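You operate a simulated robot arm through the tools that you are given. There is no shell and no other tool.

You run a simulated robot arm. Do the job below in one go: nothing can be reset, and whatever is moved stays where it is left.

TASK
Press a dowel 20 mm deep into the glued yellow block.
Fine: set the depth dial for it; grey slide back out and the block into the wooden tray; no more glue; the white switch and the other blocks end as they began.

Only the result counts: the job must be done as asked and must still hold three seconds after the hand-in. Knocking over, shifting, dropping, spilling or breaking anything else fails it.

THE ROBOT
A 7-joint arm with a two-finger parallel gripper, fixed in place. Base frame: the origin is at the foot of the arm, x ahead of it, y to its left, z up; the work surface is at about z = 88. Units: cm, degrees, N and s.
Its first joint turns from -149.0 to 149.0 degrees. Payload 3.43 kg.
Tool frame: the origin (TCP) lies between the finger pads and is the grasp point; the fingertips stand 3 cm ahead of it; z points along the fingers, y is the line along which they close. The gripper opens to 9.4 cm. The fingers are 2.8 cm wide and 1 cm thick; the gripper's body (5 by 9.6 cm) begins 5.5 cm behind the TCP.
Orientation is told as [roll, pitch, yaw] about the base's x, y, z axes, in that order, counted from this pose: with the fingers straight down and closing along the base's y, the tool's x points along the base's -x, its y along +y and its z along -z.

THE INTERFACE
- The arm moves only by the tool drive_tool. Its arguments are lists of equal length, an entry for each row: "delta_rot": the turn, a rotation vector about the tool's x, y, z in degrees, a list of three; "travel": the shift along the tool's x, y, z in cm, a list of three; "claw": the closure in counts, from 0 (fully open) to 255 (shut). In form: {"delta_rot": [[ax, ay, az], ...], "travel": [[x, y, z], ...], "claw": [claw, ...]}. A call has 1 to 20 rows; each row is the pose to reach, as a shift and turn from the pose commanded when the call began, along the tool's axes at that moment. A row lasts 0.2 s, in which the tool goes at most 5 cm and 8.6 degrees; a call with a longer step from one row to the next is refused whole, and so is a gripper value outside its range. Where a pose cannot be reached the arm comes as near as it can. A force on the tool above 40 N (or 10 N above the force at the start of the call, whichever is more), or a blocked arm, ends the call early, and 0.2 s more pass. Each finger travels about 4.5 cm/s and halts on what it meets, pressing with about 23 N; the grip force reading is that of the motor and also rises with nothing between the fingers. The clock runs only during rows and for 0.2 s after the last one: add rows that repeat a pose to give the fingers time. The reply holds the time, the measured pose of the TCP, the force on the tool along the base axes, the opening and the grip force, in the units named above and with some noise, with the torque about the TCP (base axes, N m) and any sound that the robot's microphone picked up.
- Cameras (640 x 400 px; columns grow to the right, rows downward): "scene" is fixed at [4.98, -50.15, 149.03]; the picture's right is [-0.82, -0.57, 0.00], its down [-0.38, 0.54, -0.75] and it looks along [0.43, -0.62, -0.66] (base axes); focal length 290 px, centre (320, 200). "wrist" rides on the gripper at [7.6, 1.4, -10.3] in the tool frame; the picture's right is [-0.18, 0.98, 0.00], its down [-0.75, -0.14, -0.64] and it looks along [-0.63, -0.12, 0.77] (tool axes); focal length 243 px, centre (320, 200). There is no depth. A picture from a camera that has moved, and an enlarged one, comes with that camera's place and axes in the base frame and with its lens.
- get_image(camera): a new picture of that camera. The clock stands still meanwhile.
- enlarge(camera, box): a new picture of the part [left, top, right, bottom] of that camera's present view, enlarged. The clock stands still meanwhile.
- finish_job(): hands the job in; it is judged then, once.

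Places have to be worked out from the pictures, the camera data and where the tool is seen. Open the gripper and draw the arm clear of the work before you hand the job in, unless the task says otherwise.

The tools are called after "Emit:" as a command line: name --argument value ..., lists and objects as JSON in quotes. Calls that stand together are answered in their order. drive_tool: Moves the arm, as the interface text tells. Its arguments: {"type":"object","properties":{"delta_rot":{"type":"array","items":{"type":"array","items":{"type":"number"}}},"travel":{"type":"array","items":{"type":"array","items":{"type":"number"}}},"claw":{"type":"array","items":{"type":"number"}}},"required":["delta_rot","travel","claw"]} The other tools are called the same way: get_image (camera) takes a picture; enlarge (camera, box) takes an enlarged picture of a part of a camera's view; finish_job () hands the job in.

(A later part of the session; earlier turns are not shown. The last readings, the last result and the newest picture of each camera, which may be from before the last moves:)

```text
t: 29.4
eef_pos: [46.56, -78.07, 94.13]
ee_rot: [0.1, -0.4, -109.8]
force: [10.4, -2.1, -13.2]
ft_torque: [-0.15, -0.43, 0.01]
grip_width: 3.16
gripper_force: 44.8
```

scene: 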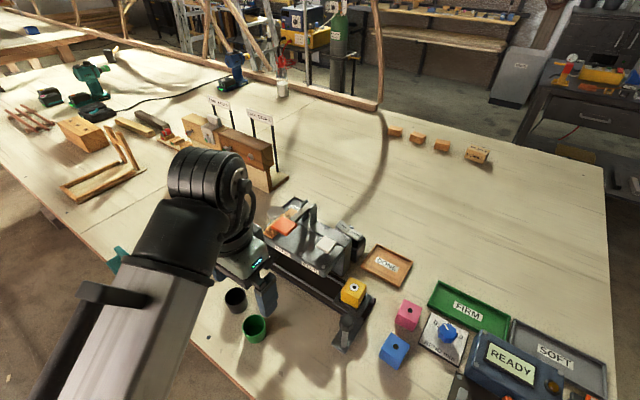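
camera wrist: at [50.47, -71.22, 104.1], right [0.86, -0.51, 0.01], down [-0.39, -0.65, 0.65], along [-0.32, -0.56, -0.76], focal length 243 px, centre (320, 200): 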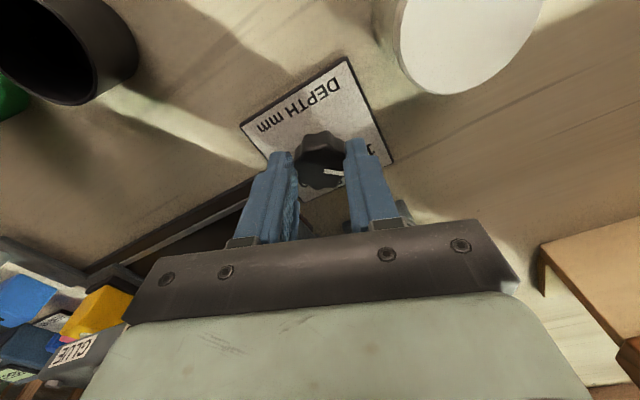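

Gripped at 3.16 cm. I rotate the knob clockwise (tool +z) by 50° first, keeping the rotation about the knob axis.

Emit:
drive_tool --delta_rot '[[0, 0, 6], [0, 0, 12], [0, 0, 18], [0, 0, 24], [0, 0, 30], [0, 0, 36], [0, 0, 42], [0, 0, 48], [0, 0, 48]]' --travel '[[0, 0.05, 0], [-0.01, 0.08, 0], [-0.02, 0.11, 0], [-0.03, 0.14, 0], [-0.04, 0.17, 0], [-0.06, 0.2, 0], [-0.08, 0.22, 0], [-0.1, 0.24, 0], [-0.1, 0.24, 0]]' --claw '[200, 200, 200, 200, 200, 200, 200, 200, 200]'

Emit:
get_image --camera "wrist"

```text
t: 31.4
eef_pos: [46.79, -78.32, 94.03]
ee_rot: [0.6, -0.1, -157.9]
force: [21.9, -2.1, -12.4]
ft_torque: [-0.18, -0.28, 0.0]
grip_width: 3.15
gripper_force: 45.1
```

```text
taken
camera wrist: at [54.4, -76.6, 104.34], right [0.2, -0.98, 0.01], down [-0.75, -0.15, 0.64], along [-0.63, -0.13, -0.77], focal length 243 px, centre (320, 200)
```

wrist: 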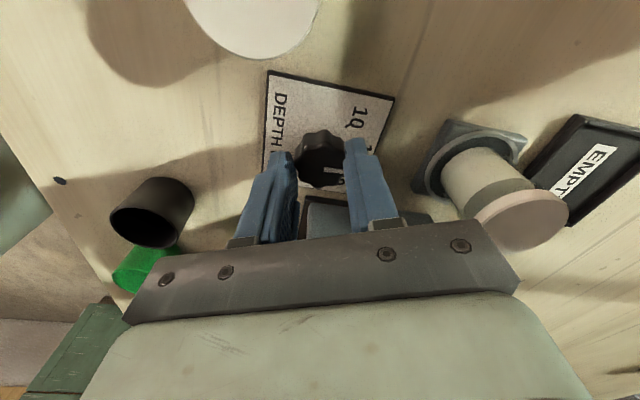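

The knob turned with the gripper. The side force suggests the tool is slightly too far to -x; I continue the rotation by ~49° with a small correction.

Emit:
enlarge --camera "wrist" --box '[250, 60, 420, 220]'

Emit:
drive_tool --delta_rot '[[0, 0, 0], [0, 0, 6], [0, 0, 12], [0, 0, 18], [0, 0, 24], [0, 0, 30], [0, 0, 36], [0, 0, 42], [0, 0, 42]]' --travel '[[0.15, 0, 0], [0.15, 0.03, 0], [0.15, 0.06, 0], [0.15, 0.06, 0], [0.15, 0.06, 0], [0.15, 0.06, 0], [0.15, 0.06, 0], [0.13, 0.06, 0], [0.13, 0.06, 0]]' --claw '[200, 200, 200, 200, 200, 200, 200, 200, 200]'

Emit:
enlarge --camera "wrist" --box '[220, 40, 420, 220]'

```text
2.50 times, centred on (335, 140) of wrist
camera zoom: at [54.4, -76.6, 104.34], right [0.2, -0.98, 0.01], down [-0.75, -0.15, 0.64], along [-0.63, -0.13, -0.77], focal length 606 px, centre (282, 350)
```

zoom: 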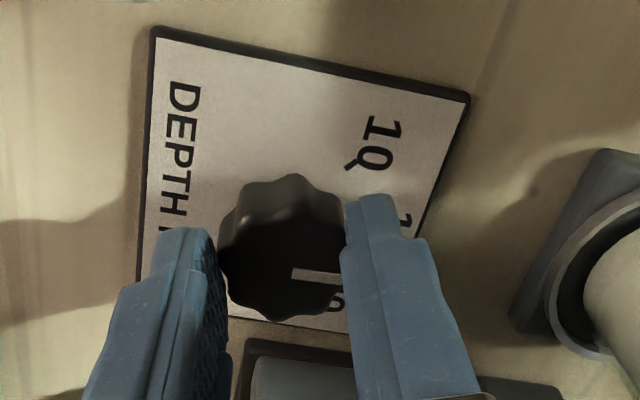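

```text
t: 33.5
eef_pos: [46.9, -78.57, 94.01]
ee_rot: [0.8, 0.2, 160.0]
force: [-0.7, -33.0, -9.7]
ft_torque: [-0.49, 0.9, 0.11]
grip_width: 3.16
gripper_force: 44.4
```

```text
2.22 times, centred on (320, 130) of wrist
camera zoom: at [53.48, -82.29, 104.42], right [-0.51, -0.86, 0.01], down [-0.66, 0.4, 0.64], along [-0.55, 0.32, -0.77], focal length 539 px, centre (320, 356)
```

zoom: 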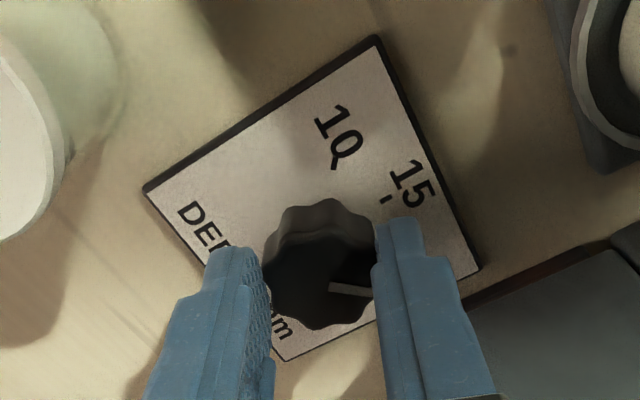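

About 90° turned so far; the knob pushes the tool towards -y, so I shift 0.25 cm that way and turn the remaining ~8°, then release and lift to read the dial.

Emit:
drive_tool --delta_rot '[[0, 0, 0], [0, 0, 4], [0, 0, 8], [0, 0, 8], [0, 0, 8]]' --travel '[[0.08, 0.22, 0], [0.08, 0.22, 0], [0.08, 0.22, 0], [0.08, 0.22, 0], [0.08, 0.22, 0]]' --claw '[200, 200, 200, 200, 200]'

Emit:
drive_tool --delta_rot '[[0, 0, 0], [0, 0, 0], [0, 0, 0], [0, 0, 0], [0, 0, 0], [0, 0, 0]]' --travel '[[0, 0, 0], [0, 0, 0], [0, 0, -2], [0, 0, -6], [0, 0, -10], [0, 0, -10]]' --claw '[130, 100, 100, 100, 100, 100]'

Emit:
get_image --camera "wrist"

Emit:
enlarge --camera "wrist" --box '[250, 30, 390, 160]'

```text
t: 34.6
eef_pos: [46.89, -78.71, 94.16]
ee_rot: [0.6, 0.2, 152.1]
force: [-12.0, -25.2, -13.1]
ft_torque: [-1.03, -0.33, 0.1]
grip_width: 3.13
gripper_force: 44.8
```

```text
t: 36.0
eef_pos: [46.91, -78.39, 104.15]
ee_rot: [0.4, 0.2, 152.2]
force: [0.8, 0.1, 1.4]
ft_torque: [-0.01, 0.01, 0.0]
grip_width: 5.73
gripper_force: 0.0
```

```text
taken
camera wrist: at [52.98, -82.94, 114.56], right [-0.62, -0.78, 0.01], down [-0.6, 0.48, 0.64], along [-0.5, 0.39, -0.77], focal length 243 px, centre (320, 200)
```

wrist: 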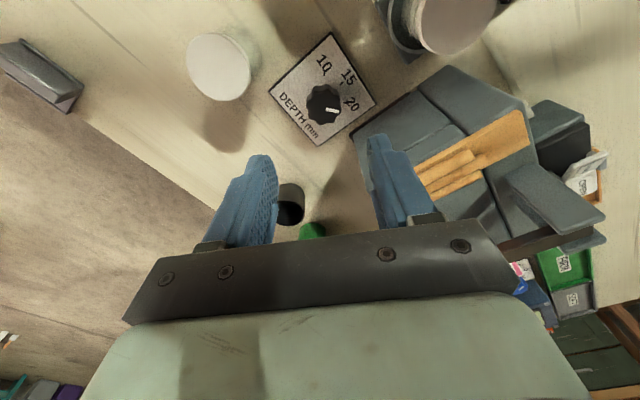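

```text
3.08 times, centred on (320, 95) of wrist
camera zoom: at [52.98, -82.94, 114.56], right [-0.62, -0.78, 0.01], down [-0.6, 0.48, 0.64], along [-0.5, 0.39, -0.77], focal length 746 px, centre (320, 523)
```

zoom: 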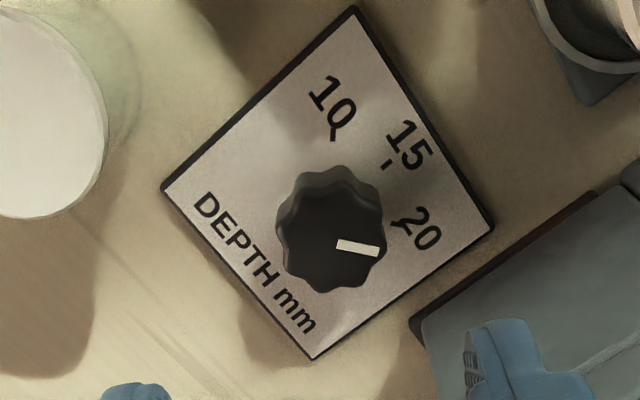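

The pointer looks on 20. I check more closely with a tighter enlargement.

Emit:
enlarge --camera "wrist" --box '[295, 60, 365, 130]'

Emit:
enlarge --camera "scene" --box '[225, 225, 285, 275]'

```text
5.71 times, centred on (330, 95) of wrist
camera zoom: at [52.98, -82.94, 114.56], right [-0.62, -0.78, 0.01], down [-0.6, 0.48, 0.64], along [-0.5, 0.39, -0.77], focal length 1386 px, centre (263, 800)
```

zoom: 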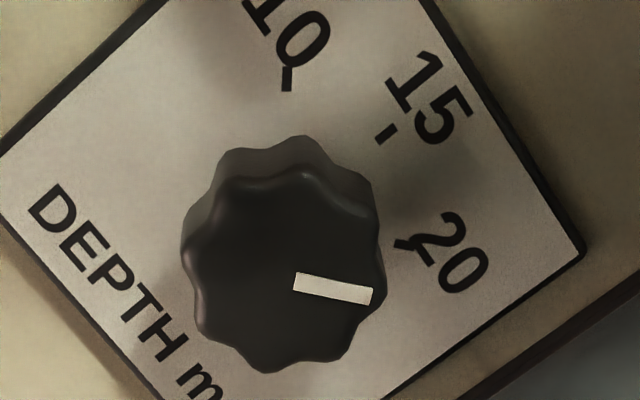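

```text
8.00 times, centred on (255, 250) of scene
camera zoom: at [4.98, -50.15, 149.03], right [-0.82, -0.57, 0.0], down [-0.38, 0.54, -0.75], along [0.43, -0.62, -0.66], focal length 2319 px, centre (840, -200)
```

zoom: 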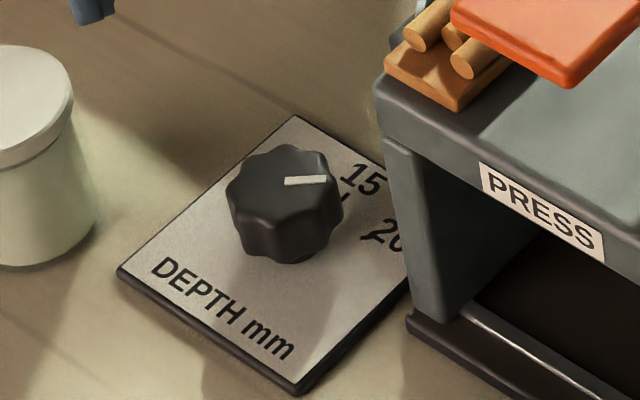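

The dial reads 20 (pointer at about -138°, tick at -138°). Next I rise, turn to yaw -90 and go to the slide's handle knob near (14.8,-72.4).

Emit:
drive_tool --delta_rot '[[0, 0, -8], [0, 0, -16], [0, 0, -24], [0, 0, -32], [0, 0, -40], [0, 0, -48], [0, 0, -56], [0, 0, -64], [0, 0, -72], [0, 0, -80], [0, 0, -88], [0, 0, -96], [0, 0, -104], [0, 0, -112], [0, 0, -117.8], [0, 0, -117.8]]' --travel '[[0, 0, -2], [0, 0, -4], [0, 0, -6], [0, 0, -8], [0, 0, -8], [0, 0, -8], [0, 0, -8], [0, 0, -8], [0, 0, -8], [0, 0, -8], [0, 0, -8], [0, 0, -8], [0, 0, -8], [0, 0, -8], [0, 0, -8], [0, 0, -8]]' --claw '[100, 100, 100, 100, 100, 100, 100, 100, 100, 100, 100, 100, 100, 100, 100, 100]'

Emit:
drive_tool --delta_rot '[[0, 0, 0], [0, 0, 0], [0, 0, 0], [0, 0, 0], [0, 0, 0], [0, 0, 0], [0, 0, 0], [0, 0, 0], [0, 0, 0], [0, 0, 0]]' --travel '[[1, -3, 0], [2, -7, 0], [3, -11, 0], [4, -15, 0], [5, -19, 0], [5, -23, 0], [5, -27, 0], [5, -30, 0], [5, -32, 0], [5, -32, 0]]' --claw '[100, 100, 100, 100, 100, 100, 100, 100, 100, 100]'

Emit:
get_image --camera "wrist"

Emit:
get_image --camera "scene"

```text
t: 39.5
eef_pos: [46.89, -78.36, 112.25]
ee_rot: [0.0, -0.4, -90.0]
force: [0.4, 0.3, -0.1]
ft_torque: [-0.03, 0.01, -0.01]
grip_width: 5.73
gripper_force: 0.1
```

```text
t: 41.6
eef_pos: [14.84, -73.33, 112.37]
ee_rot: [0.0, -0.4, -90.0]
force: [0.1, 0.6, -1.2]
ft_torque: [0.0, -0.01, 0.02]
grip_width: 5.71
gripper_force: 0.1
```

```text
taken
camera wrist: at [16.31, -65.55, 122.4], right [0.98, -0.18, 0.0], down [-0.14, -0.75, 0.65], along [-0.12, -0.64, -0.76], focal length 243 px, centre (320, 200)
```

wrist: 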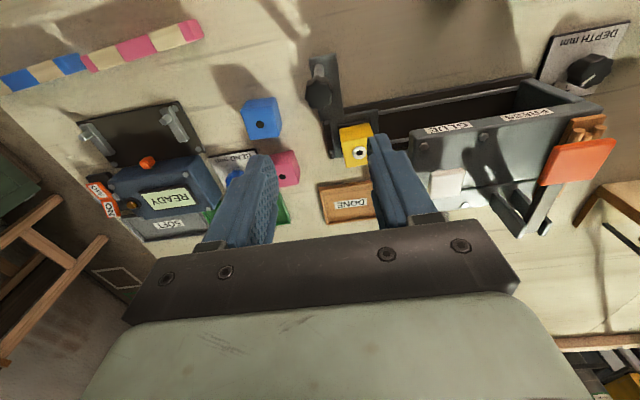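

```text
taken
```

scene: 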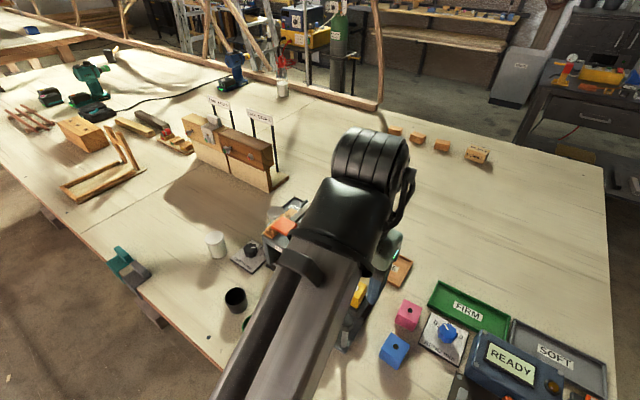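

Knob triangulates to (15.0,-72.3), top about z 100. I descend around it and close.

Emit:
drive_tool --delta_rot '[[0, 0, 0], [0, 0, 0], [0, 0, 0], [0, 0, 0], [0, 0, 0], [0, 0, 0]]' --travel '[[1, 0.15, 1], [1, 0.15, 4], [1, 0.15, 7], [1, 0.15, 10], [1, 0.15, 12], [1, 0.15, 12]]' --claw '[100, 100, 100, 100, 100, 100]'

Emit:
get_image --camera "wrist"

Emit:
enlarge --camera "scene" --box '[270, 220, 410, 360]'

```text
t: 43.0
eef_pos: [15.08, -72.42, 100.08]
ee_rot: [0.0, -0.6, -90.0]
force: [0.1, -1.1, 0.1]
ft_torque: [-0.08, 0.02, -0.01]
grip_width: 5.73
gripper_force: 0.1
```

```text
taken
camera wrist: at [16.43, -64.55, 110.33], right [0.98, -0.18, 0.0], down [-0.14, -0.75, 0.65], along [-0.12, -0.64, -0.76], focal length 243 px, centre (320, 200)
```

wrist: 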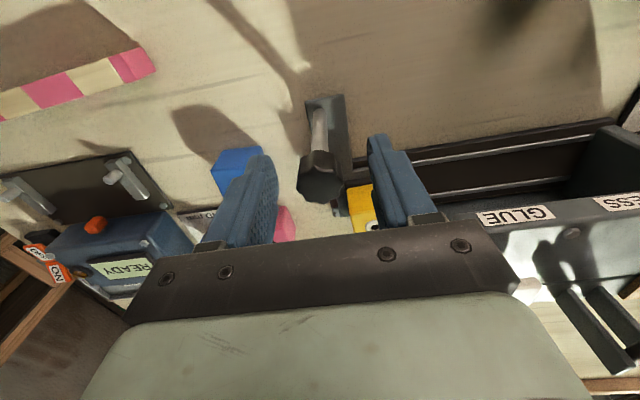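

```text
2.86 times, centred on (340, 290) of scene
camera zoom: at [4.98, -50.15, 149.03], right [-0.82, -0.57, 0.0], down [-0.38, 0.54, -0.75], along [0.43, -0.62, -0.66], focal length 828 px, centre (263, -57)
```

zoom: 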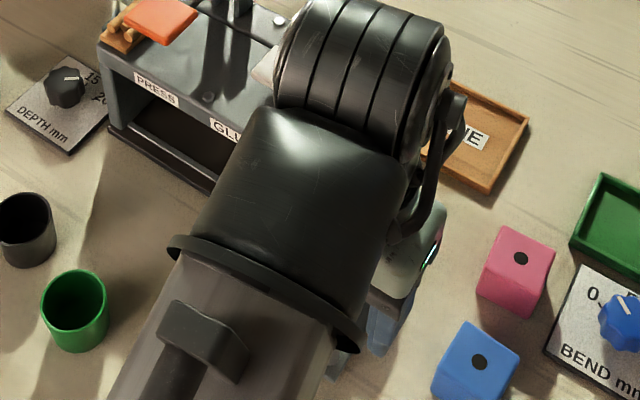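

Knob sits between the fingers. I close on it.

Emit:
drive_tool --delta_rot '[[0, 0, 0], [0, 0, 0], [0, 0, 0], [0, 0, 0], [0, 0, 0]]' --travel '[[0, 0, 0], [0, 0, 0], [0, 0, 0], [0, 0, 0], [0, 0, 0]]' --claw '[150, 210, 210, 210, 210]'

```text
t: 44.2
eef_pos: [15.08, -72.25, 100.14]
ee_rot: [-0.1, -0.5, -89.9]
force: [-1.2, -1.3, -2.0]
ft_torque: [-0.04, 0.0, 0.01]
grip_width: 2.43
gripper_force: 44.9
```

Gripped at 2.43 cm. I push the slide +x slowly a few centimetres.

Emit:
drive_tool --delta_rot '[[0, 0, 0], [0, 0, 0], [0, 0, 0], [0, 0, 0], [0, 0, 0]]' --travel '[[0, 0.5, 0], [0, 1, 0], [0, 1.5, 0], [0, 2, 0], [0, 2, 0]]' --claw '[210, 210, 210, 210, 210]'

Emit:
get_image --camera "wrist"

```text
t: 45.5
eef_pos: [17.03, -72.3, 100.2]
ee_rot: [0.0, -0.3, -90.0]
force: [0.1, 13.1, -15.6]
ft_torque: [-0.61, 0.03, -0.07]
grip_width: 2.44
gripper_force: 44.8
```

```text
taken
camera wrist: at [18.43, -64.58, 110.37], right [0.98, -0.18, 0.0], down [-0.14, -0.75, 0.65], along [-0.12, -0.64, -0.76], focal length 243 px, centre (320, 200)
```

wrist: 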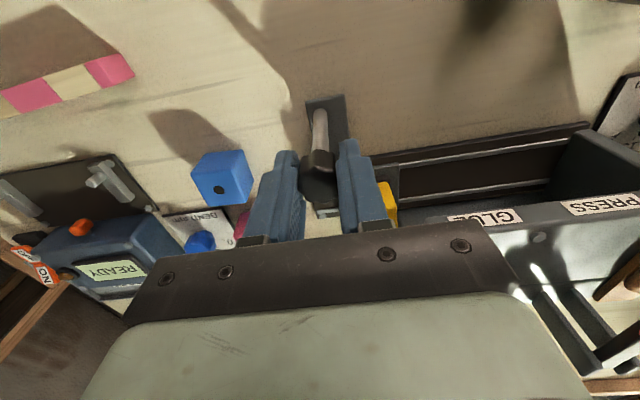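

The slide moves freely. I continue with small corrections for the side and lifting forces.

Emit:
drive_tool --delta_rot '[[0, 0, 0], [0, 0, 0], [0, 0, 0], [0, 0, 0], [0, 0, 0], [0, 0, 0], [0, 0, 0]]' --travel '[[0.1, 0.5, 0.15], [0.12, 1.3, 0.15], [0.12, 2.1, 0.15], [0.12, 2.9, 0.15], [0.12, 3.7, 0.15], [0.12, 4.5, 0.15], [0.12, 4.5, 0.15]]' --claw '[210, 210, 210, 210, 210, 210, 210]'

Emit:
get_image --camera "wrist"

Emit:
enlarge --camera "scene" --box '[230, 190, 390, 300]'

```text
t: 47.0
eef_pos: [21.51, -72.28, 100.11]
ee_rot: [0.0, -0.7, -90.1]
force: [1.1, -6.3, 20.6]
ft_torque: [-0.32, 0.03, 0.0]
grip_width: 2.44
gripper_force: 44.9
```

```text
taken
camera wrist: at [22.94, -64.52, 110.32], right [0.98, -0.19, 0.0], down [-0.14, -0.75, 0.65], along [-0.12, -0.64, -0.76], focal length 243 px, centre (320, 200)
```

wrist: 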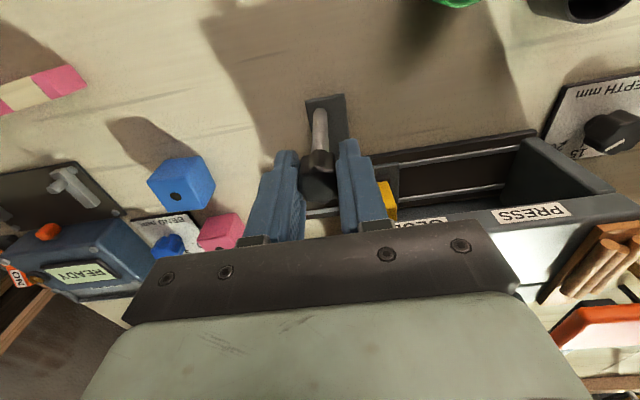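

```text
3.64 times, centred on (310, 245) of scene
camera zoom: at [4.98, -50.15, 149.03], right [-0.82, -0.57, 0.0], down [-0.38, 0.54, -0.75], along [0.43, -0.62, -0.66], focal length 1054 px, centre (356, 36)
```

zoom: 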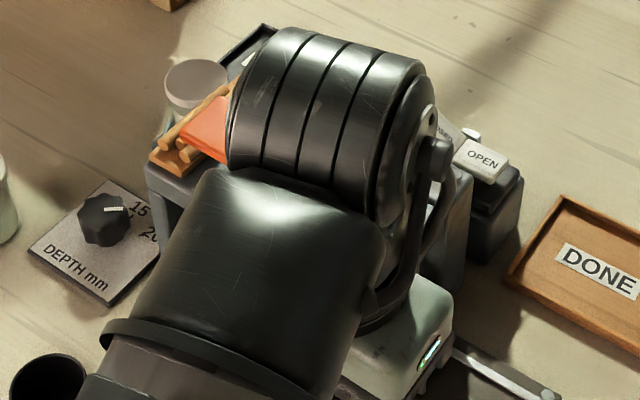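

Sliding fine; I pass the glue station without stopping and go on towards the press station.

Emit:
drive_tool --delta_rot '[[0, 0, 0], [0, 0, 0], [0, 0, 0], [0, 0, 0], [0, 0, 0], [0, 0, 0], [0, 0, 0], [0, 0, 0], [0, 0, 0]]' --travel '[[-0.03, 1, -0.08], [-0.03, 2.5, -0.08], [-0.03, 4, -0.08], [-0.03, 5.5, -0.08], [-0.03, 7, -0.08], [-0.03, 8, -0.08], [-0.03, 8.8, -0.08], [-0.03, 9.4, -0.08], [-0.03, 9.4, -0.08]]' --claw '[210, 210, 210, 210, 210, 210, 210, 210, 210]'

Emit:
get_image --camera "wrist"

Emit:
enlarge --camera "scene" --box '[230, 190, 390, 300]'

```text
t: 49.0
eef_pos: [30.94, -72.44, 100.13]
ee_rot: [0.0, -0.5, -90.0]
force: [1.5, -12.4, 25.9]
ft_torque: [-0.9, -0.03, -0.04]
grip_width: 2.43
gripper_force: 45.1
```

```text
taken
camera wrist: at [32.3, -64.54, 110.33], right [0.98, -0.18, 0.0], down [-0.14, -0.75, 0.65], along [-0.12, -0.64, -0.76], focal length 243 px, centre (320, 200)
```

wrist: 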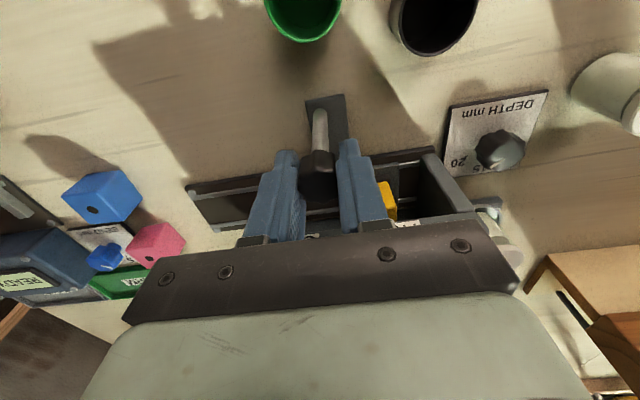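

```text
3.64 times, centred on (310, 245) of scene
camera zoom: at [4.98, -50.15, 149.03], right [-0.82, -0.57, 0.0], down [-0.38, 0.54, -0.75], along [0.43, -0.62, -0.66], focal length 1054 px, centre (356, 36)
```

zoom: 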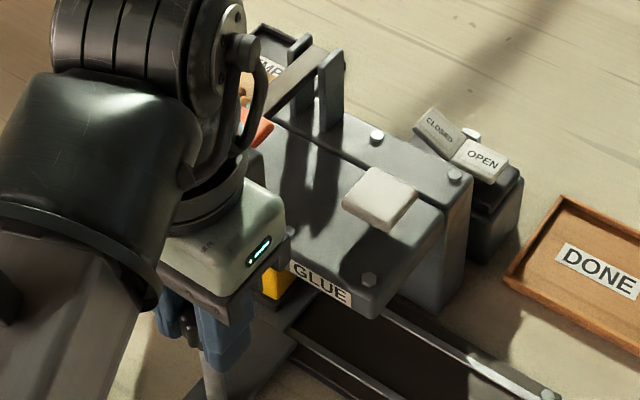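

I go on in small steps until the slide meets its end stop.

Emit:
drive_tool --delta_rot '[[0, 0, 0], [0, 0, 0], [0, 0, 0], [0, 0, 0], [0, 0, 0], [0, 0, 0], [0, 0, 0], [0, 0, 0], [0, 0, 0], [0, 0, 0]]' --travel '[[-0.08, 0.1, -0.12], [-0.08, 0.4, -0.12], [-0.08, 0.8, -0.12], [-0.08, 1.2, -0.12], [-0.08, 1.6, -0.12], [-0.08, 2.0, -0.12], [-0.08, 2.4, -0.12], [-0.08, 2.8, -0.12], [-0.08, 3.1, -0.12], [-0.08, 3.4, -0.12]]' --claw '[210, 210, 210, 210, 210, 210, 210, 210, 210, 210]'

Emit:
get_image --camera "wrist"

```text
t: 50.1
eef_pos: [31.45, -72.38, 100.19]
ee_rot: [-0.8, -0.3, -90.6]
force: [-11.7, -2.4, 3.5]
ft_torque: [0.28, 0.14, 0.01]
grip_width: 2.46
gripper_force: 44.6
stopped in row 5: the force on the tool passed its limit at 44 N (the readings are from after the stop); the commanded pose is now the measured one
```

```text
taken
camera wrist: at [33.12, -64.6, 110.31], right [0.98, -0.19, -0.01], down [-0.14, -0.75, 0.65], along [-0.14, -0.63, -0.76], focal length 243 px, centre (320, 200)
```

wrist: 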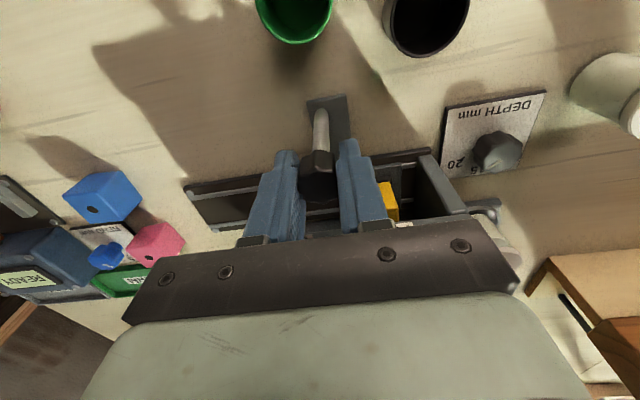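

The slide met its stop at handle x≈31.4 (16.4 cm of travel). I release the knob and rise straight up.

Emit:
drive_tool --delta_rot '[[0, 0, 0], [0, 0, 0], [0, 0, 0], [0, 0, 0], [0, 0, 0], [0, 0, 0], [0, 0, 0], [0, 0, 0]]' --travel '[[0, -0.1, 0], [0, -0.1, 0], [0, -0.1, -1], [0, -0.1, -4], [0, -0.1, -7], [0, -0.1, -10], [0, -0.1, -10.5], [0, -0.1, -10.5]]' --claw '[150, 100, 100, 100, 100, 100, 100, 100]'

Emit:
get_image --camera "wrist"

Emit:
enlarge --camera "scene" --box '[230, 190, 390, 300]'

```text
t: 51.9
eef_pos: [31.66, -72.32, 110.64]
ee_rot: [-0.8, -0.3, -90.4]
force: [-0.5, -1.0, -0.9]
ft_torque: [0.03, -0.04, -0.03]
grip_width: 5.72
gripper_force: 0.0
```

```text
taken
camera wrist: at [33.26, -64.54, 120.82], right [0.98, -0.19, -0.01], down [-0.14, -0.75, 0.65], along [-0.13, -0.63, -0.76], focal length 243 px, centre (320, 200)
```

wrist: 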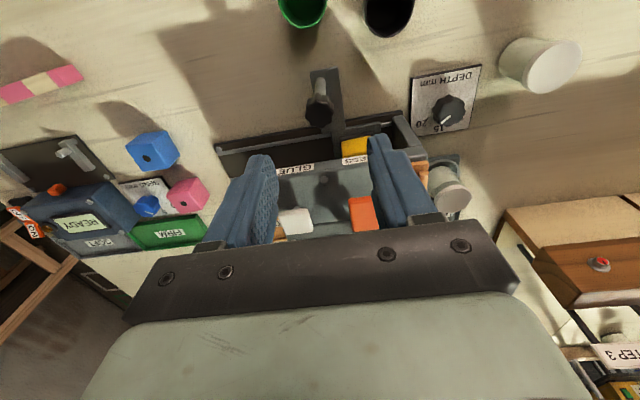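

```text
3.64 times, centred on (310, 245) of scene
camera zoom: at [4.98, -50.15, 149.03], right [-0.82, -0.57, 0.0], down [-0.38, 0.54, -0.75], along [0.43, -0.62, -0.66], focal length 1054 px, centre (356, 36)
```

zoom: 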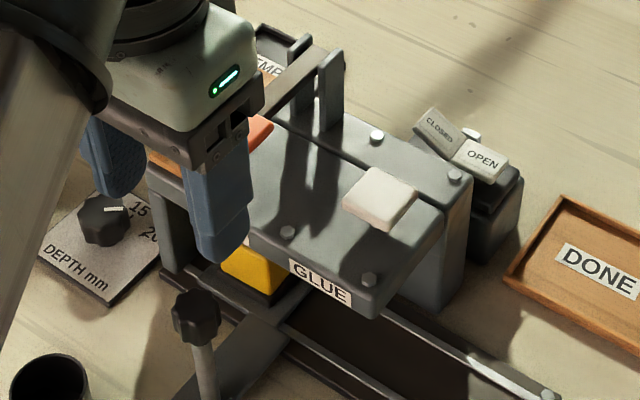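

The block now sits below the PRESS label. I enlarge to check it and the pads.

Emit:
enlarge --camera "wrist" --box '[250, 80, 480, 250]'

```text
2.35 times, centred on (365, 165) of wrist
camera zoom: at [33.26, -64.54, 120.82], right [0.98, -0.19, -0.01], down [-0.14, -0.75, 0.65], along [-0.13, -0.63, -0.76], focal length 571 px, centre (214, 282)
```

zoom: 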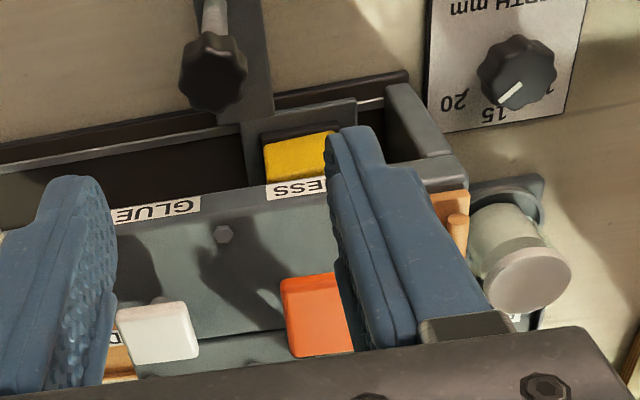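

The pad is at about (35,-80.2), top z ~104.5, and the dial still points at 20. I move over the orange pad with fingers shut.

Emit:
drive_tool --delta_rot '[[0.4, 0.4, 0], [0.8, 0.4, 0], [0.8, 0.4, 0], [0.8, 0.4, 0], [0.8, 0.4, 0]]' --travel '[[-2.5, 1.1, -0.5], [-5, 2.2, -0.5], [-7.5, 3.3, -0.5], [-7.5, 3.3, -0.5], [-7.5, 3.3, -0.5]]' --claw '[180, 255, 255, 255, 255]'

Emit:
get_image --camera "wrist"

Emit:
enlarge --camera "scene" --box '[230, 190, 390, 300]'

```text
t: 53.1
eef_pos: [34.93, -79.83, 110.96]
ee_rot: [-1.5, 0.1, -90.5]
force: [-0.9, 0.1, -0.5]
ft_torque: [0.01, 0.01, 0.0]
grip_width: 0.0
gripper_force: 23.7
```

```text
taken
camera wrist: at [36.69, -72.07, 121.26], right [0.98, -0.19, -0.03], down [-0.13, -0.75, 0.64], along [-0.14, -0.63, -0.76], focal length 243 px, centre (320, 200)
```

wrist: 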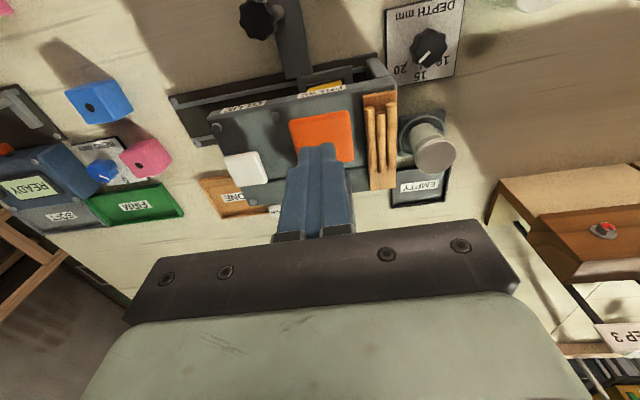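

```text
3.64 times, centred on (310, 245) of scene
camera zoom: at [4.98, -50.15, 149.03], right [-0.82, -0.57, 0.0], down [-0.38, 0.54, -0.75], along [0.43, -0.62, -0.66], focal length 1054 px, centre (356, 36)
```

zoom: 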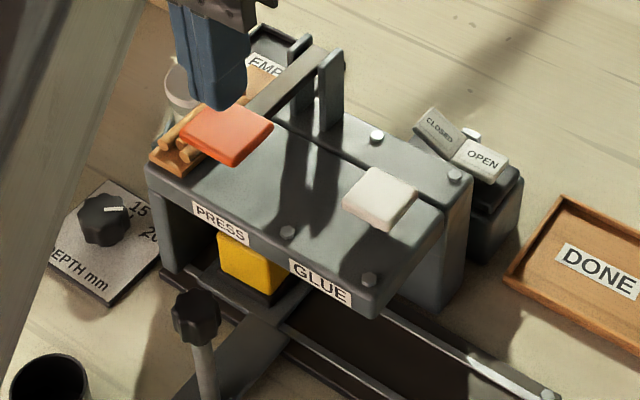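

Fingertips are just above the centre of the orange pad. I press down gradually.

Emit:
drive_tool --delta_rot '[[0, 0, 0], [0, 0, 0], [0, 0, 0], [0, 0, 0], [0, 0, 0], [0, 0, 0], [0, 0, 0], [0, 0, 0], [0, 0, 0], [0, 0, 0]]' --travel '[[0, 0, 1], [0, 0, 2], [0, 0, 2.8], [0, 0, 3.2], [0, 0, 3.6], [0, 0, 4.0], [0, 0, 4.4], [0, 0, 4.8], [0, 0, 5.2], [0, 0, 5.2]]' --claw '[255, 255, 255, 255, 255, 255, 255, 255, 255, 255]'

Emit:
get_image --camera "wrist"

Emit:
enlarge --camera "scene" --box '[230, 190, 390, 300]'

```text
t: 55.3
eef_pos: [34.76, -79.82, 105.92]
ee_rot: [-1.5, 0.1, -90.4]
force: [-0.8, 0.4, 2.9]
ft_torque: [-0.07, -0.05, -0.03]
grip_width: 0.0
gripper_force: 22.8
```

```text
taken
camera wrist: at [36.53, -72.12, 116.14], right [0.98, -0.19, -0.03], down [-0.13, -0.75, 0.64], along [-0.14, -0.63, -0.76], focal length 243 px, centre (320, 200)
```

wrist: 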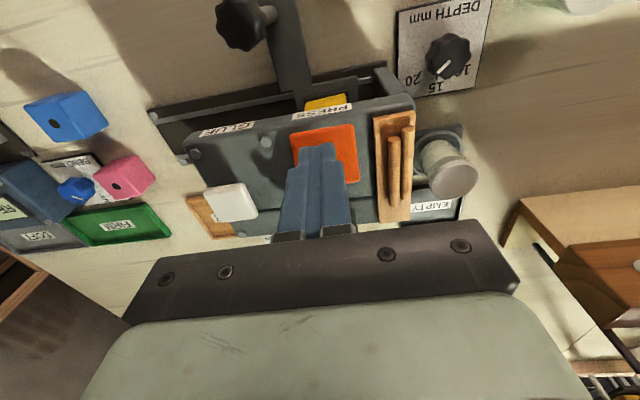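

```text
3.64 times, centred on (310, 245) of scene
camera zoom: at [4.98, -50.15, 149.03], right [-0.82, -0.57, 0.0], down [-0.38, 0.54, -0.75], along [0.43, -0.62, -0.66], focal length 1054 px, centre (356, 36)
```

zoom: 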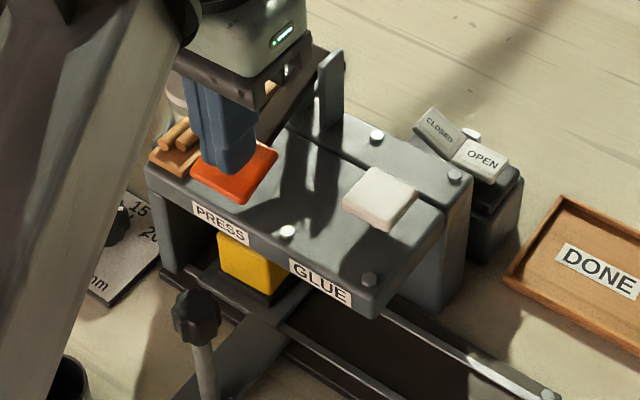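

A dowel has left the rack (two remain) and force is still small. I keep pressing down to the end of the lever's travel without lifting.

Emit:
drive_tool --delta_rot '[[0, 0, 0], [0, 0, 0], [0, 0, 0], [0, 0, 0], [0, 0, 0], [0, 0, 0], [0, 0, 0], [0, 0, 0], [0, 0, 0], [0, 0, 0]]' --travel '[[0, 0, 0.3], [0, 0, 0.6], [0, 0, 0.9], [0, 0, 1.2], [0, 0, 1.5], [0, 0, 1.8], [0, 0, 2.1], [0, 0, 2.4], [0, 0, 2.7], [0, 0, 2.7]]' --claw '[255, 255, 255, 255, 255, 255, 255, 255, 255, 255]'

Emit:
enlarge --camera "scene" --box '[230, 190, 390, 300]'

```text
t: 56.2
eef_pos: [34.77, -79.78, 105.34]
ee_rot: [-1.4, 0.0, -90.3]
force: [-2.2, 7.8, 13.9]
ft_torque: [0.01, 0.0, -0.08]
grip_width: 0.0
gripper_force: 23.1
stopped in row 4: the force on the tool passed its limit at 45 N (the readings are from after the stop); the commanded pose is now the measured one
```

```text
3.64 times, centred on (310, 245) of scene
camera zoom: at [4.98, -50.15, 149.03], right [-0.82, -0.57, 0.0], down [-0.38, 0.54, -0.75], along [0.43, -0.62, -0.66], focal length 1054 px, centre (356, 36)
```

zoom: 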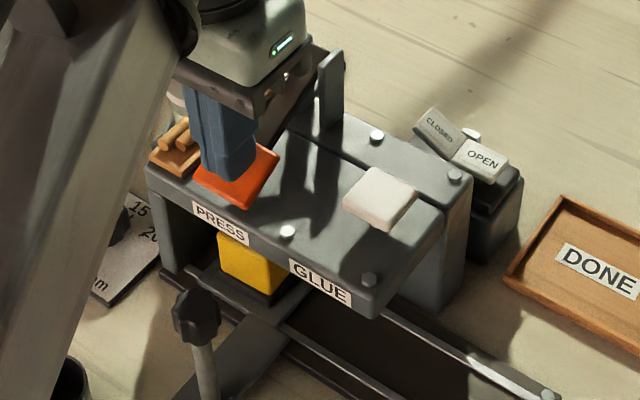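

The lever is at its end stop (45 N). I lift off and check the block and dowel rack.

Emit:
drive_tool --delta_rot '[[0, 0, 0], [0, 0, 0], [0, 0, 0], [0, 0, 0], [0, 0, 0], [0, 0, 0]]' --travel '[[0, 0, 0], [0, 0, -1.5], [0, 0, -3.5], [0, 0, -5.5], [2.5, -1, -6], [2.5, -1, -6]]' --claw '[255, 255, 255, 255, 255, 255]'

Emit:
get_image --camera "wrist"

Emit:
enlarge --camera "wrist" --box '[200, 40, 450, 200]'

Emit:
enlarge --camera "scene" --box '[230, 190, 390, 300]'

```text
t: 57.6
eef_pos: [33.9, -77.4, 111.33]
ee_rot: [-1.5, 0.0, -90.4]
force: [0.2, -0.2, -0.8]
ft_torque: [0.03, -0.02, -0.03]
grip_width: 0.03
gripper_force: 23.3
```

```text
taken
camera wrist: at [35.61, -69.55, 121.57], right [0.98, -0.19, -0.02], down [-0.13, -0.75, 0.65], along [-0.14, -0.63, -0.76], focal length 243 px, centre (320, 200)
```

wrist: 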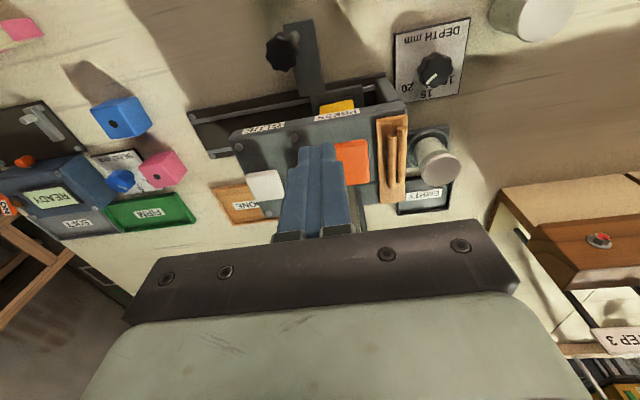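

```text
2.50 times, centred on (325, 120) of wrist
camera zoom: at [35.61, -69.55, 121.57], right [0.98, -0.19, -0.02], down [-0.13, -0.75, 0.65], along [-0.14, -0.63, -0.76], focal length 606 px, centre (308, 400)
```

zoom: 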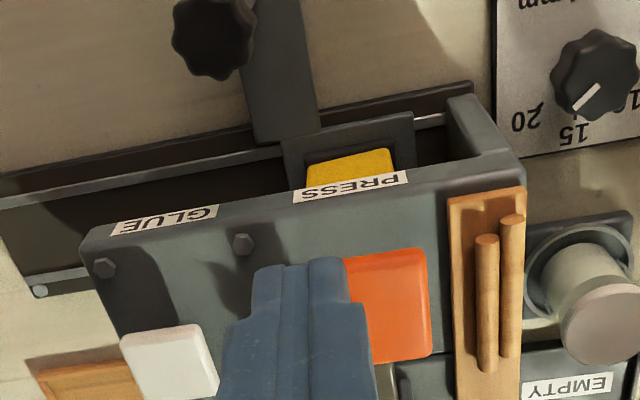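

```text
3.64 times, centred on (310, 245) of scene
camera zoom: at [4.98, -50.15, 149.03], right [-0.82, -0.57, 0.0], down [-0.38, 0.54, -0.75], along [0.43, -0.62, -0.66], focal length 1054 px, centre (356, 36)
```

zoom: 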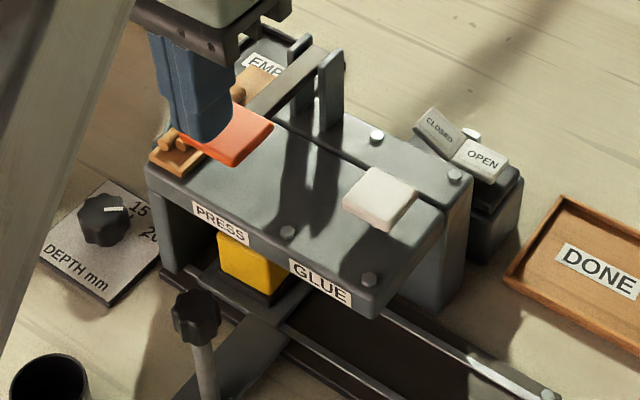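

The press lever returned and the block stays under PRESS. Now back to the handle knob at (31.5,-72.3) to draw the slide out.

Emit:
drive_tool --delta_rot '[[-1.5, 0, 0], [-1.5, 0, 0], [-1.5, 0, 0], [-1.5, 0, 0]]' --travel '[[2.5, -1.2, 0], [5, -2.35, 0], [5, -2.35, 0], [5, -2.35, 0]]' --claw '[180, 100, 100, 100]'

Emit:
get_image --camera "wrist"

```text
t: 58.6
eef_pos: [31.63, -72.12, 111.37]
ee_rot: [0.1, -0.2, -90.4]
force: [0.7, 0.2, 0.8]
ft_torque: [0.0, -0.02, -0.02]
grip_width: 5.72
gripper_force: 0.1
```

```text
taken
camera wrist: at [33.05, -64.39, 121.56], right [0.98, -0.19, 0.0], down [-0.15, -0.75, 0.64], along [-0.12, -0.63, -0.77], focal length 243 px, centre (320, 200)
```

wrist: 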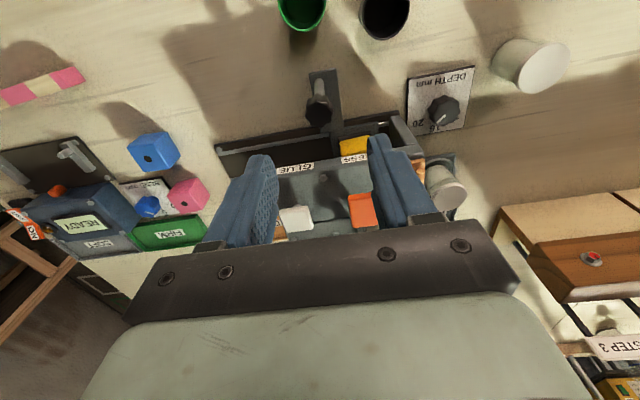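

Aligned above the knob as before. I descend and close on it.

Emit:
drive_tool --delta_rot '[[0, 0, 0], [0, 0, 0], [0, 0, 0], [0, 0, 0], [0, 0, 0], [0, 0, 0], [0, 0, 0], [0, 0, 0], [0, 0, 0]]' --travel '[[-0.15, -0.1, 3], [-0.15, -0.1, 6], [-0.15, -0.1, 9], [-0.15, -0.1, 11.2], [-0.15, -0.1, 11.2], [-0.15, -0.1, 11.2], [-0.15, -0.1, 11.2], [-0.15, -0.1, 11.2], [-0.15, -0.1, 11.2]]' --claw '[100, 100, 100, 100, 100, 150, 210, 210, 210]'

```text
t: 60.6
eef_pos: [31.54, -72.24, 99.97]
ee_rot: [0.1, 0.0, -90.4]
force: [-0.6, 0.0, -1.8]
ft_torque: [-0.03, 0.02, 0.0]
grip_width: 2.43
gripper_force: 44.8
```

Gripped. I draw the slide back out.

Emit:
drive_tool --delta_rot '[[0, 0, 0], [0, 0, 0], [0, 0, 0], [0, 0, 0], [0, 0, 0], [0, 0, 0], [0, 0, 0], [0, 0, 0]]' --travel '[[0, -0.5, 0], [0, -2, 0], [0, -3.5, 0], [0, -5, 0], [0, -6.5, 0], [0, -8, 0], [0, -9, 0], [0, -9, 0]]' --claw '[210, 210, 210, 210, 210, 210, 210, 210]'

```text
t: 62.4
eef_pos: [22.53, -72.26, 100.15]
ee_rot: [0.0, 0.2, -90.2]
force: [-0.4, 26.1, -22.8]
ft_torque: [-0.2, 0.01, 0.02]
grip_width: 2.42
gripper_force: 45.5
```

Emit:
drive_tool --delta_rot '[[0, 0, 0], [0, 0, 0], [0, 0, 0], [0, 0, 0], [0, 0, 0], [0, 0, 0], [0, 0, 0], [0, 0, 0], [0, 0, 0], [0, 0, 0]]' --travel '[[0.1, -0.2, 0.12], [0.1, -1, 0.12], [0.1, -2, 0.12], [0.1, -3, 0.12], [0.1, -4, 0.12], [0.1, -5, 0.12], [0.1, -6, 0.12], [0.1, -6.8, 0.12], [0.1, -7.3, 0.12], [0.1, -7.6, 0.12]]' --claw '[210, 210, 210, 210, 210, 210, 210, 210, 210, 210]'

Emit:
get_image --camera "wrist"

```text
t: 64.6
eef_pos: [14.97, -72.25, 100.07]
ee_rot: [0.1, -0.1, -90.4]
force: [0.0, 6.0, 20.6]
ft_torque: [-0.02, 0.14, -0.01]
grip_width: 2.42
gripper_force: 45.0
```

```text
taken
camera wrist: at [16.46, -64.55, 110.31], right [0.98, -0.19, 0.0], down [-0.15, -0.75, 0.64], along [-0.12, -0.63, -0.76], focal length 243 px, centre (320, 200)
```

wrist: 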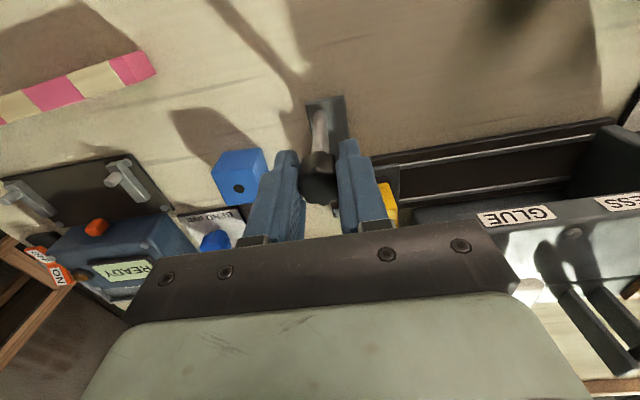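

Back at the original handle place; I nudge a little further to be sure it is against its outer stop.

Emit:
drive_tool --delta_rot '[[0, 0, 0], [0, 0, 0], [0, 0, 0], [0, 0, 0], [0, 0, 0]]' --travel '[[0, -0.1, -0.08], [0, -0.2, -0.08], [0, -0.35, -0.08], [0, -0.5, -0.08], [0, -0.5, -0.08]]' --claw '[210, 210, 210, 210, 210]'

```text
t: 65.8
eef_pos: [14.9, -72.32, 100.08]
ee_rot: [0.8, -0.2, -90.0]
force: [9.2, 2.4, 2.6]
ft_torque: [-0.19, -0.19, 0.05]
grip_width: 2.45
gripper_force: 44.8
stopped in row 5: the force on the tool passed its limit at 41 N (the readings are from after the stop); the commanded pose is now the measured one
```

The slide is at its outer stop. I release the knob, rise, and look at the block.

Emit:
drive_tool --delta_rot '[[0, 0, 0], [0, 0, 0], [0, 0, 0], [0, 0, 0], [0, 0, 0], [0, 0, 0], [0, 0, 0], [0, 0, 0]]' --travel '[[0, 0.1, 0], [0, 0.1, 0], [0, 0.1, -1], [0, 0.1, -4], [0, 0.1, -7], [0, 0.1, -10], [0, 0.1, -11], [0, 0.1, -11]]' --claw '[150, 100, 100, 100, 100, 100, 100, 100]'

Emit:
drive_tool --delta_rot '[[0, 0, -8], [0, 0, -16], [0, 0, -24], [0, 0, -32], [0, 0, -40], [0, 0, -48], [0, 0, -56], [0, 0, -64], [0, 0, -72], [0, 0, -80], [0, 0, -88], [0, 0, -90], [0, 0, -90]]' --travel '[[-1, 1, 0], [-2, 2, 0], [-3, 3, 0], [-4, 4, 0], [-5, 5, 0], [-6, 6, 0], [-7, 7, 0], [-8, 8, 0], [-8, 8, 0], [-8, 8, 0], [-8, 8, 0], [-8, 8, 0], [-8, 8, 0]]' --claw '[100, 60, 0, 0, 0, 0, 0, 0, 0, 0, 0, 0, 0]'

Emit:
get_image --camera "wrist"

Emit:
get_image --camera "scene"

```text
t: 67.6
eef_pos: [14.73, -72.3, 111.12]
ee_rot: [0.6, -0.1, -90.1]
force: [1.1, 0.2, -0.3]
ft_torque: [0.01, -0.05, -0.02]
grip_width: 5.74
gripper_force: 0.0
```

```text
t: 70.4
eef_pos: [22.81, -80.31, 111.01]
ee_rot: [-0.2, -0.6, 0.0]
force: [0.9, 0.7, -1.1]
ft_torque: [-0.05, 0.0, -0.02]
grip_width: 9.37
gripper_force: 0.0
```

```text
taken
camera wrist: at [15.06, -78.76, 121.34], right [0.18, 0.98, 0.0], down [0.75, -0.14, 0.65], along [0.64, -0.12, -0.76], focal length 243 px, centre (320, 200)
```

wrist: 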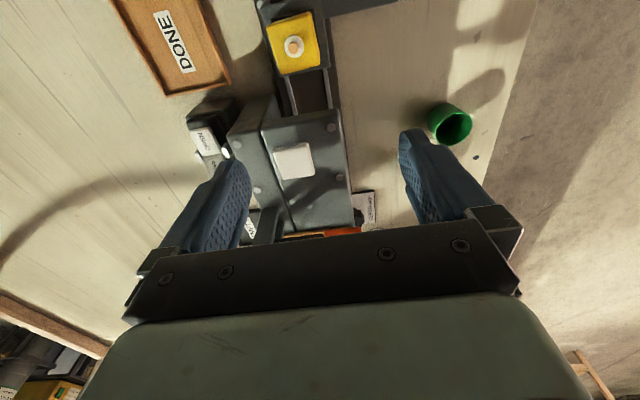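

```text
taken
```

scene: 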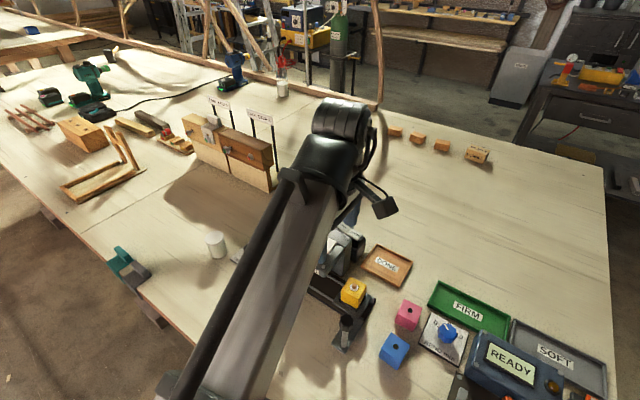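

Emit:
enlarge --camera "wrist" --box '[230, 0, 360, 90]'

Emit:
enlarge --camera "scene" --box '[325, 265, 385, 315]'

Emit:
enlarge --camera "wrist" --box '[90, 0, 340, 160]'

```text
4.44 times, centred on (295, 45) of wrist
camera zoom: at [15.06, -78.76, 121.34], right [0.18, 0.98, 0.0], down [0.75, -0.14, 0.65], along [0.64, -0.12, -0.76], focal length 1078 px, centre (431, 889)
```

zoom: 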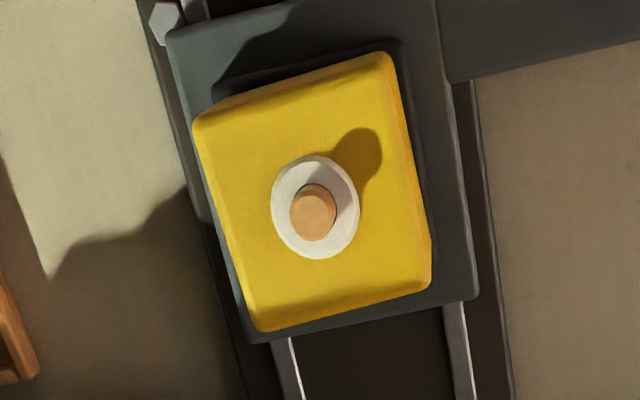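

```text
8.00 times, centred on (355, 290) of scene
camera zoom: at [4.98, -50.15, 149.03], right [-0.82, -0.57, 0.0], down [-0.38, 0.54, -0.75], along [0.43, -0.62, -0.66], focal length 2319 px, centre (40, -520)
```

zoom: 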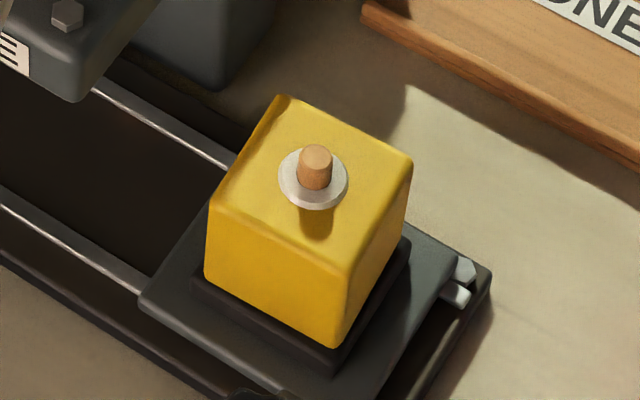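

```text
2.50 times, centred on (215, 80) of wrist
camera zoom: at [15.06, -78.76, 121.34], right [0.18, 0.98, 0.0], down [0.75, -0.14, 0.65], along [0.64, -0.12, -0.76], focal length 606 px, centre (582, 500)
```

zoom: 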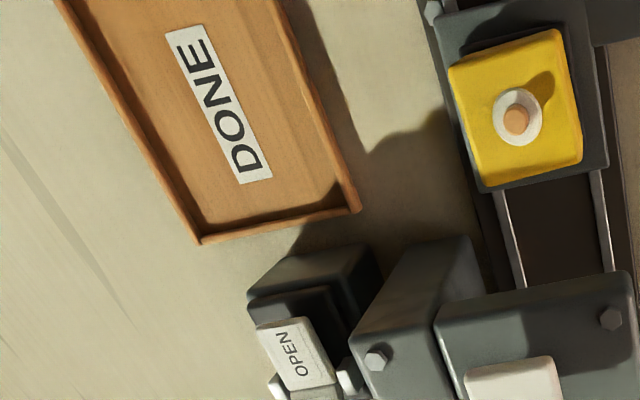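

The dowel is seated upright in the block, no new glue is seen, and the rocker is untouched. The block is 4 cm wide, centred at about (18.2,-81.6), top z≈96; I go over it and check before the final descent.

Emit:
drive_tool --delta_rot '[[0, 0, 0], [0, 0.5, 0], [0, 0.5, 0], [0, 0.5, 0], [0, 0.5, 0], [0, 0.5, 0]]' --travel '[[2, -0.6, 0], [4.6, -1.3, 0], [4.6, -1.3, 3], [4.6, -1.3, 6], [4.6, -1.3, 8], [4.6, -1.3, 8]]' --claw '[79, 79, 79, 79, 79, 79]'

Emit:
get_image --camera "wrist"

Emit:
enlarge --camera "scene" --box '[290, 220, 430, 350]'

```text
t: 71.8
eef_pos: [18.28, -81.62, 103.14]
ee_rot: [-0.2, 0.0, -0.1]
force: [0.4, -0.2, -0.3]
ft_torque: [0.01, 0.0, 0.0]
grip_width: 6.5
gripper_force: 0.0
```

```text
taken
camera wrist: at [10.67, -80.11, 113.4], right [0.19, 0.98, 0.0], down [0.75, -0.14, 0.64], along [0.63, -0.12, -0.77], focal length 243 px, centre (320, 200)
```

wrist: 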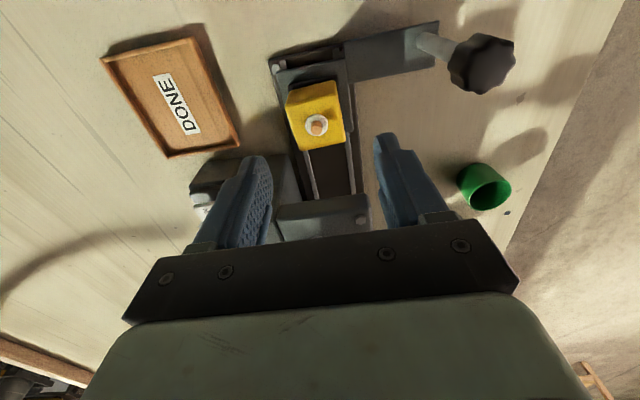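

```text
3.08 times, centred on (360, 285) of scene
camera zoom: at [4.98, -50.15, 149.03], right [-0.82, -0.57, 0.0], down [-0.38, 0.54, -0.75], along [0.43, -0.62, -0.66], focal length 892 px, centre (197, -62)
```

zoom: 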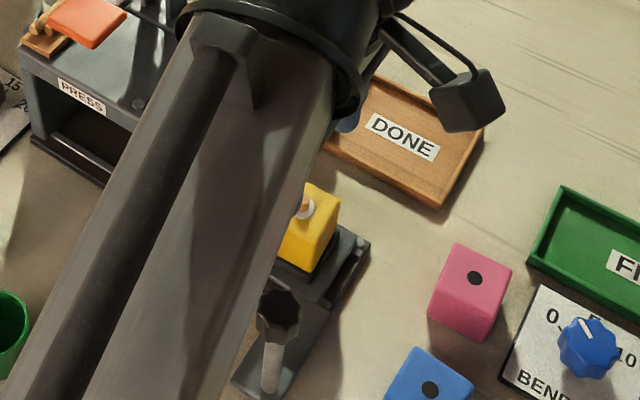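

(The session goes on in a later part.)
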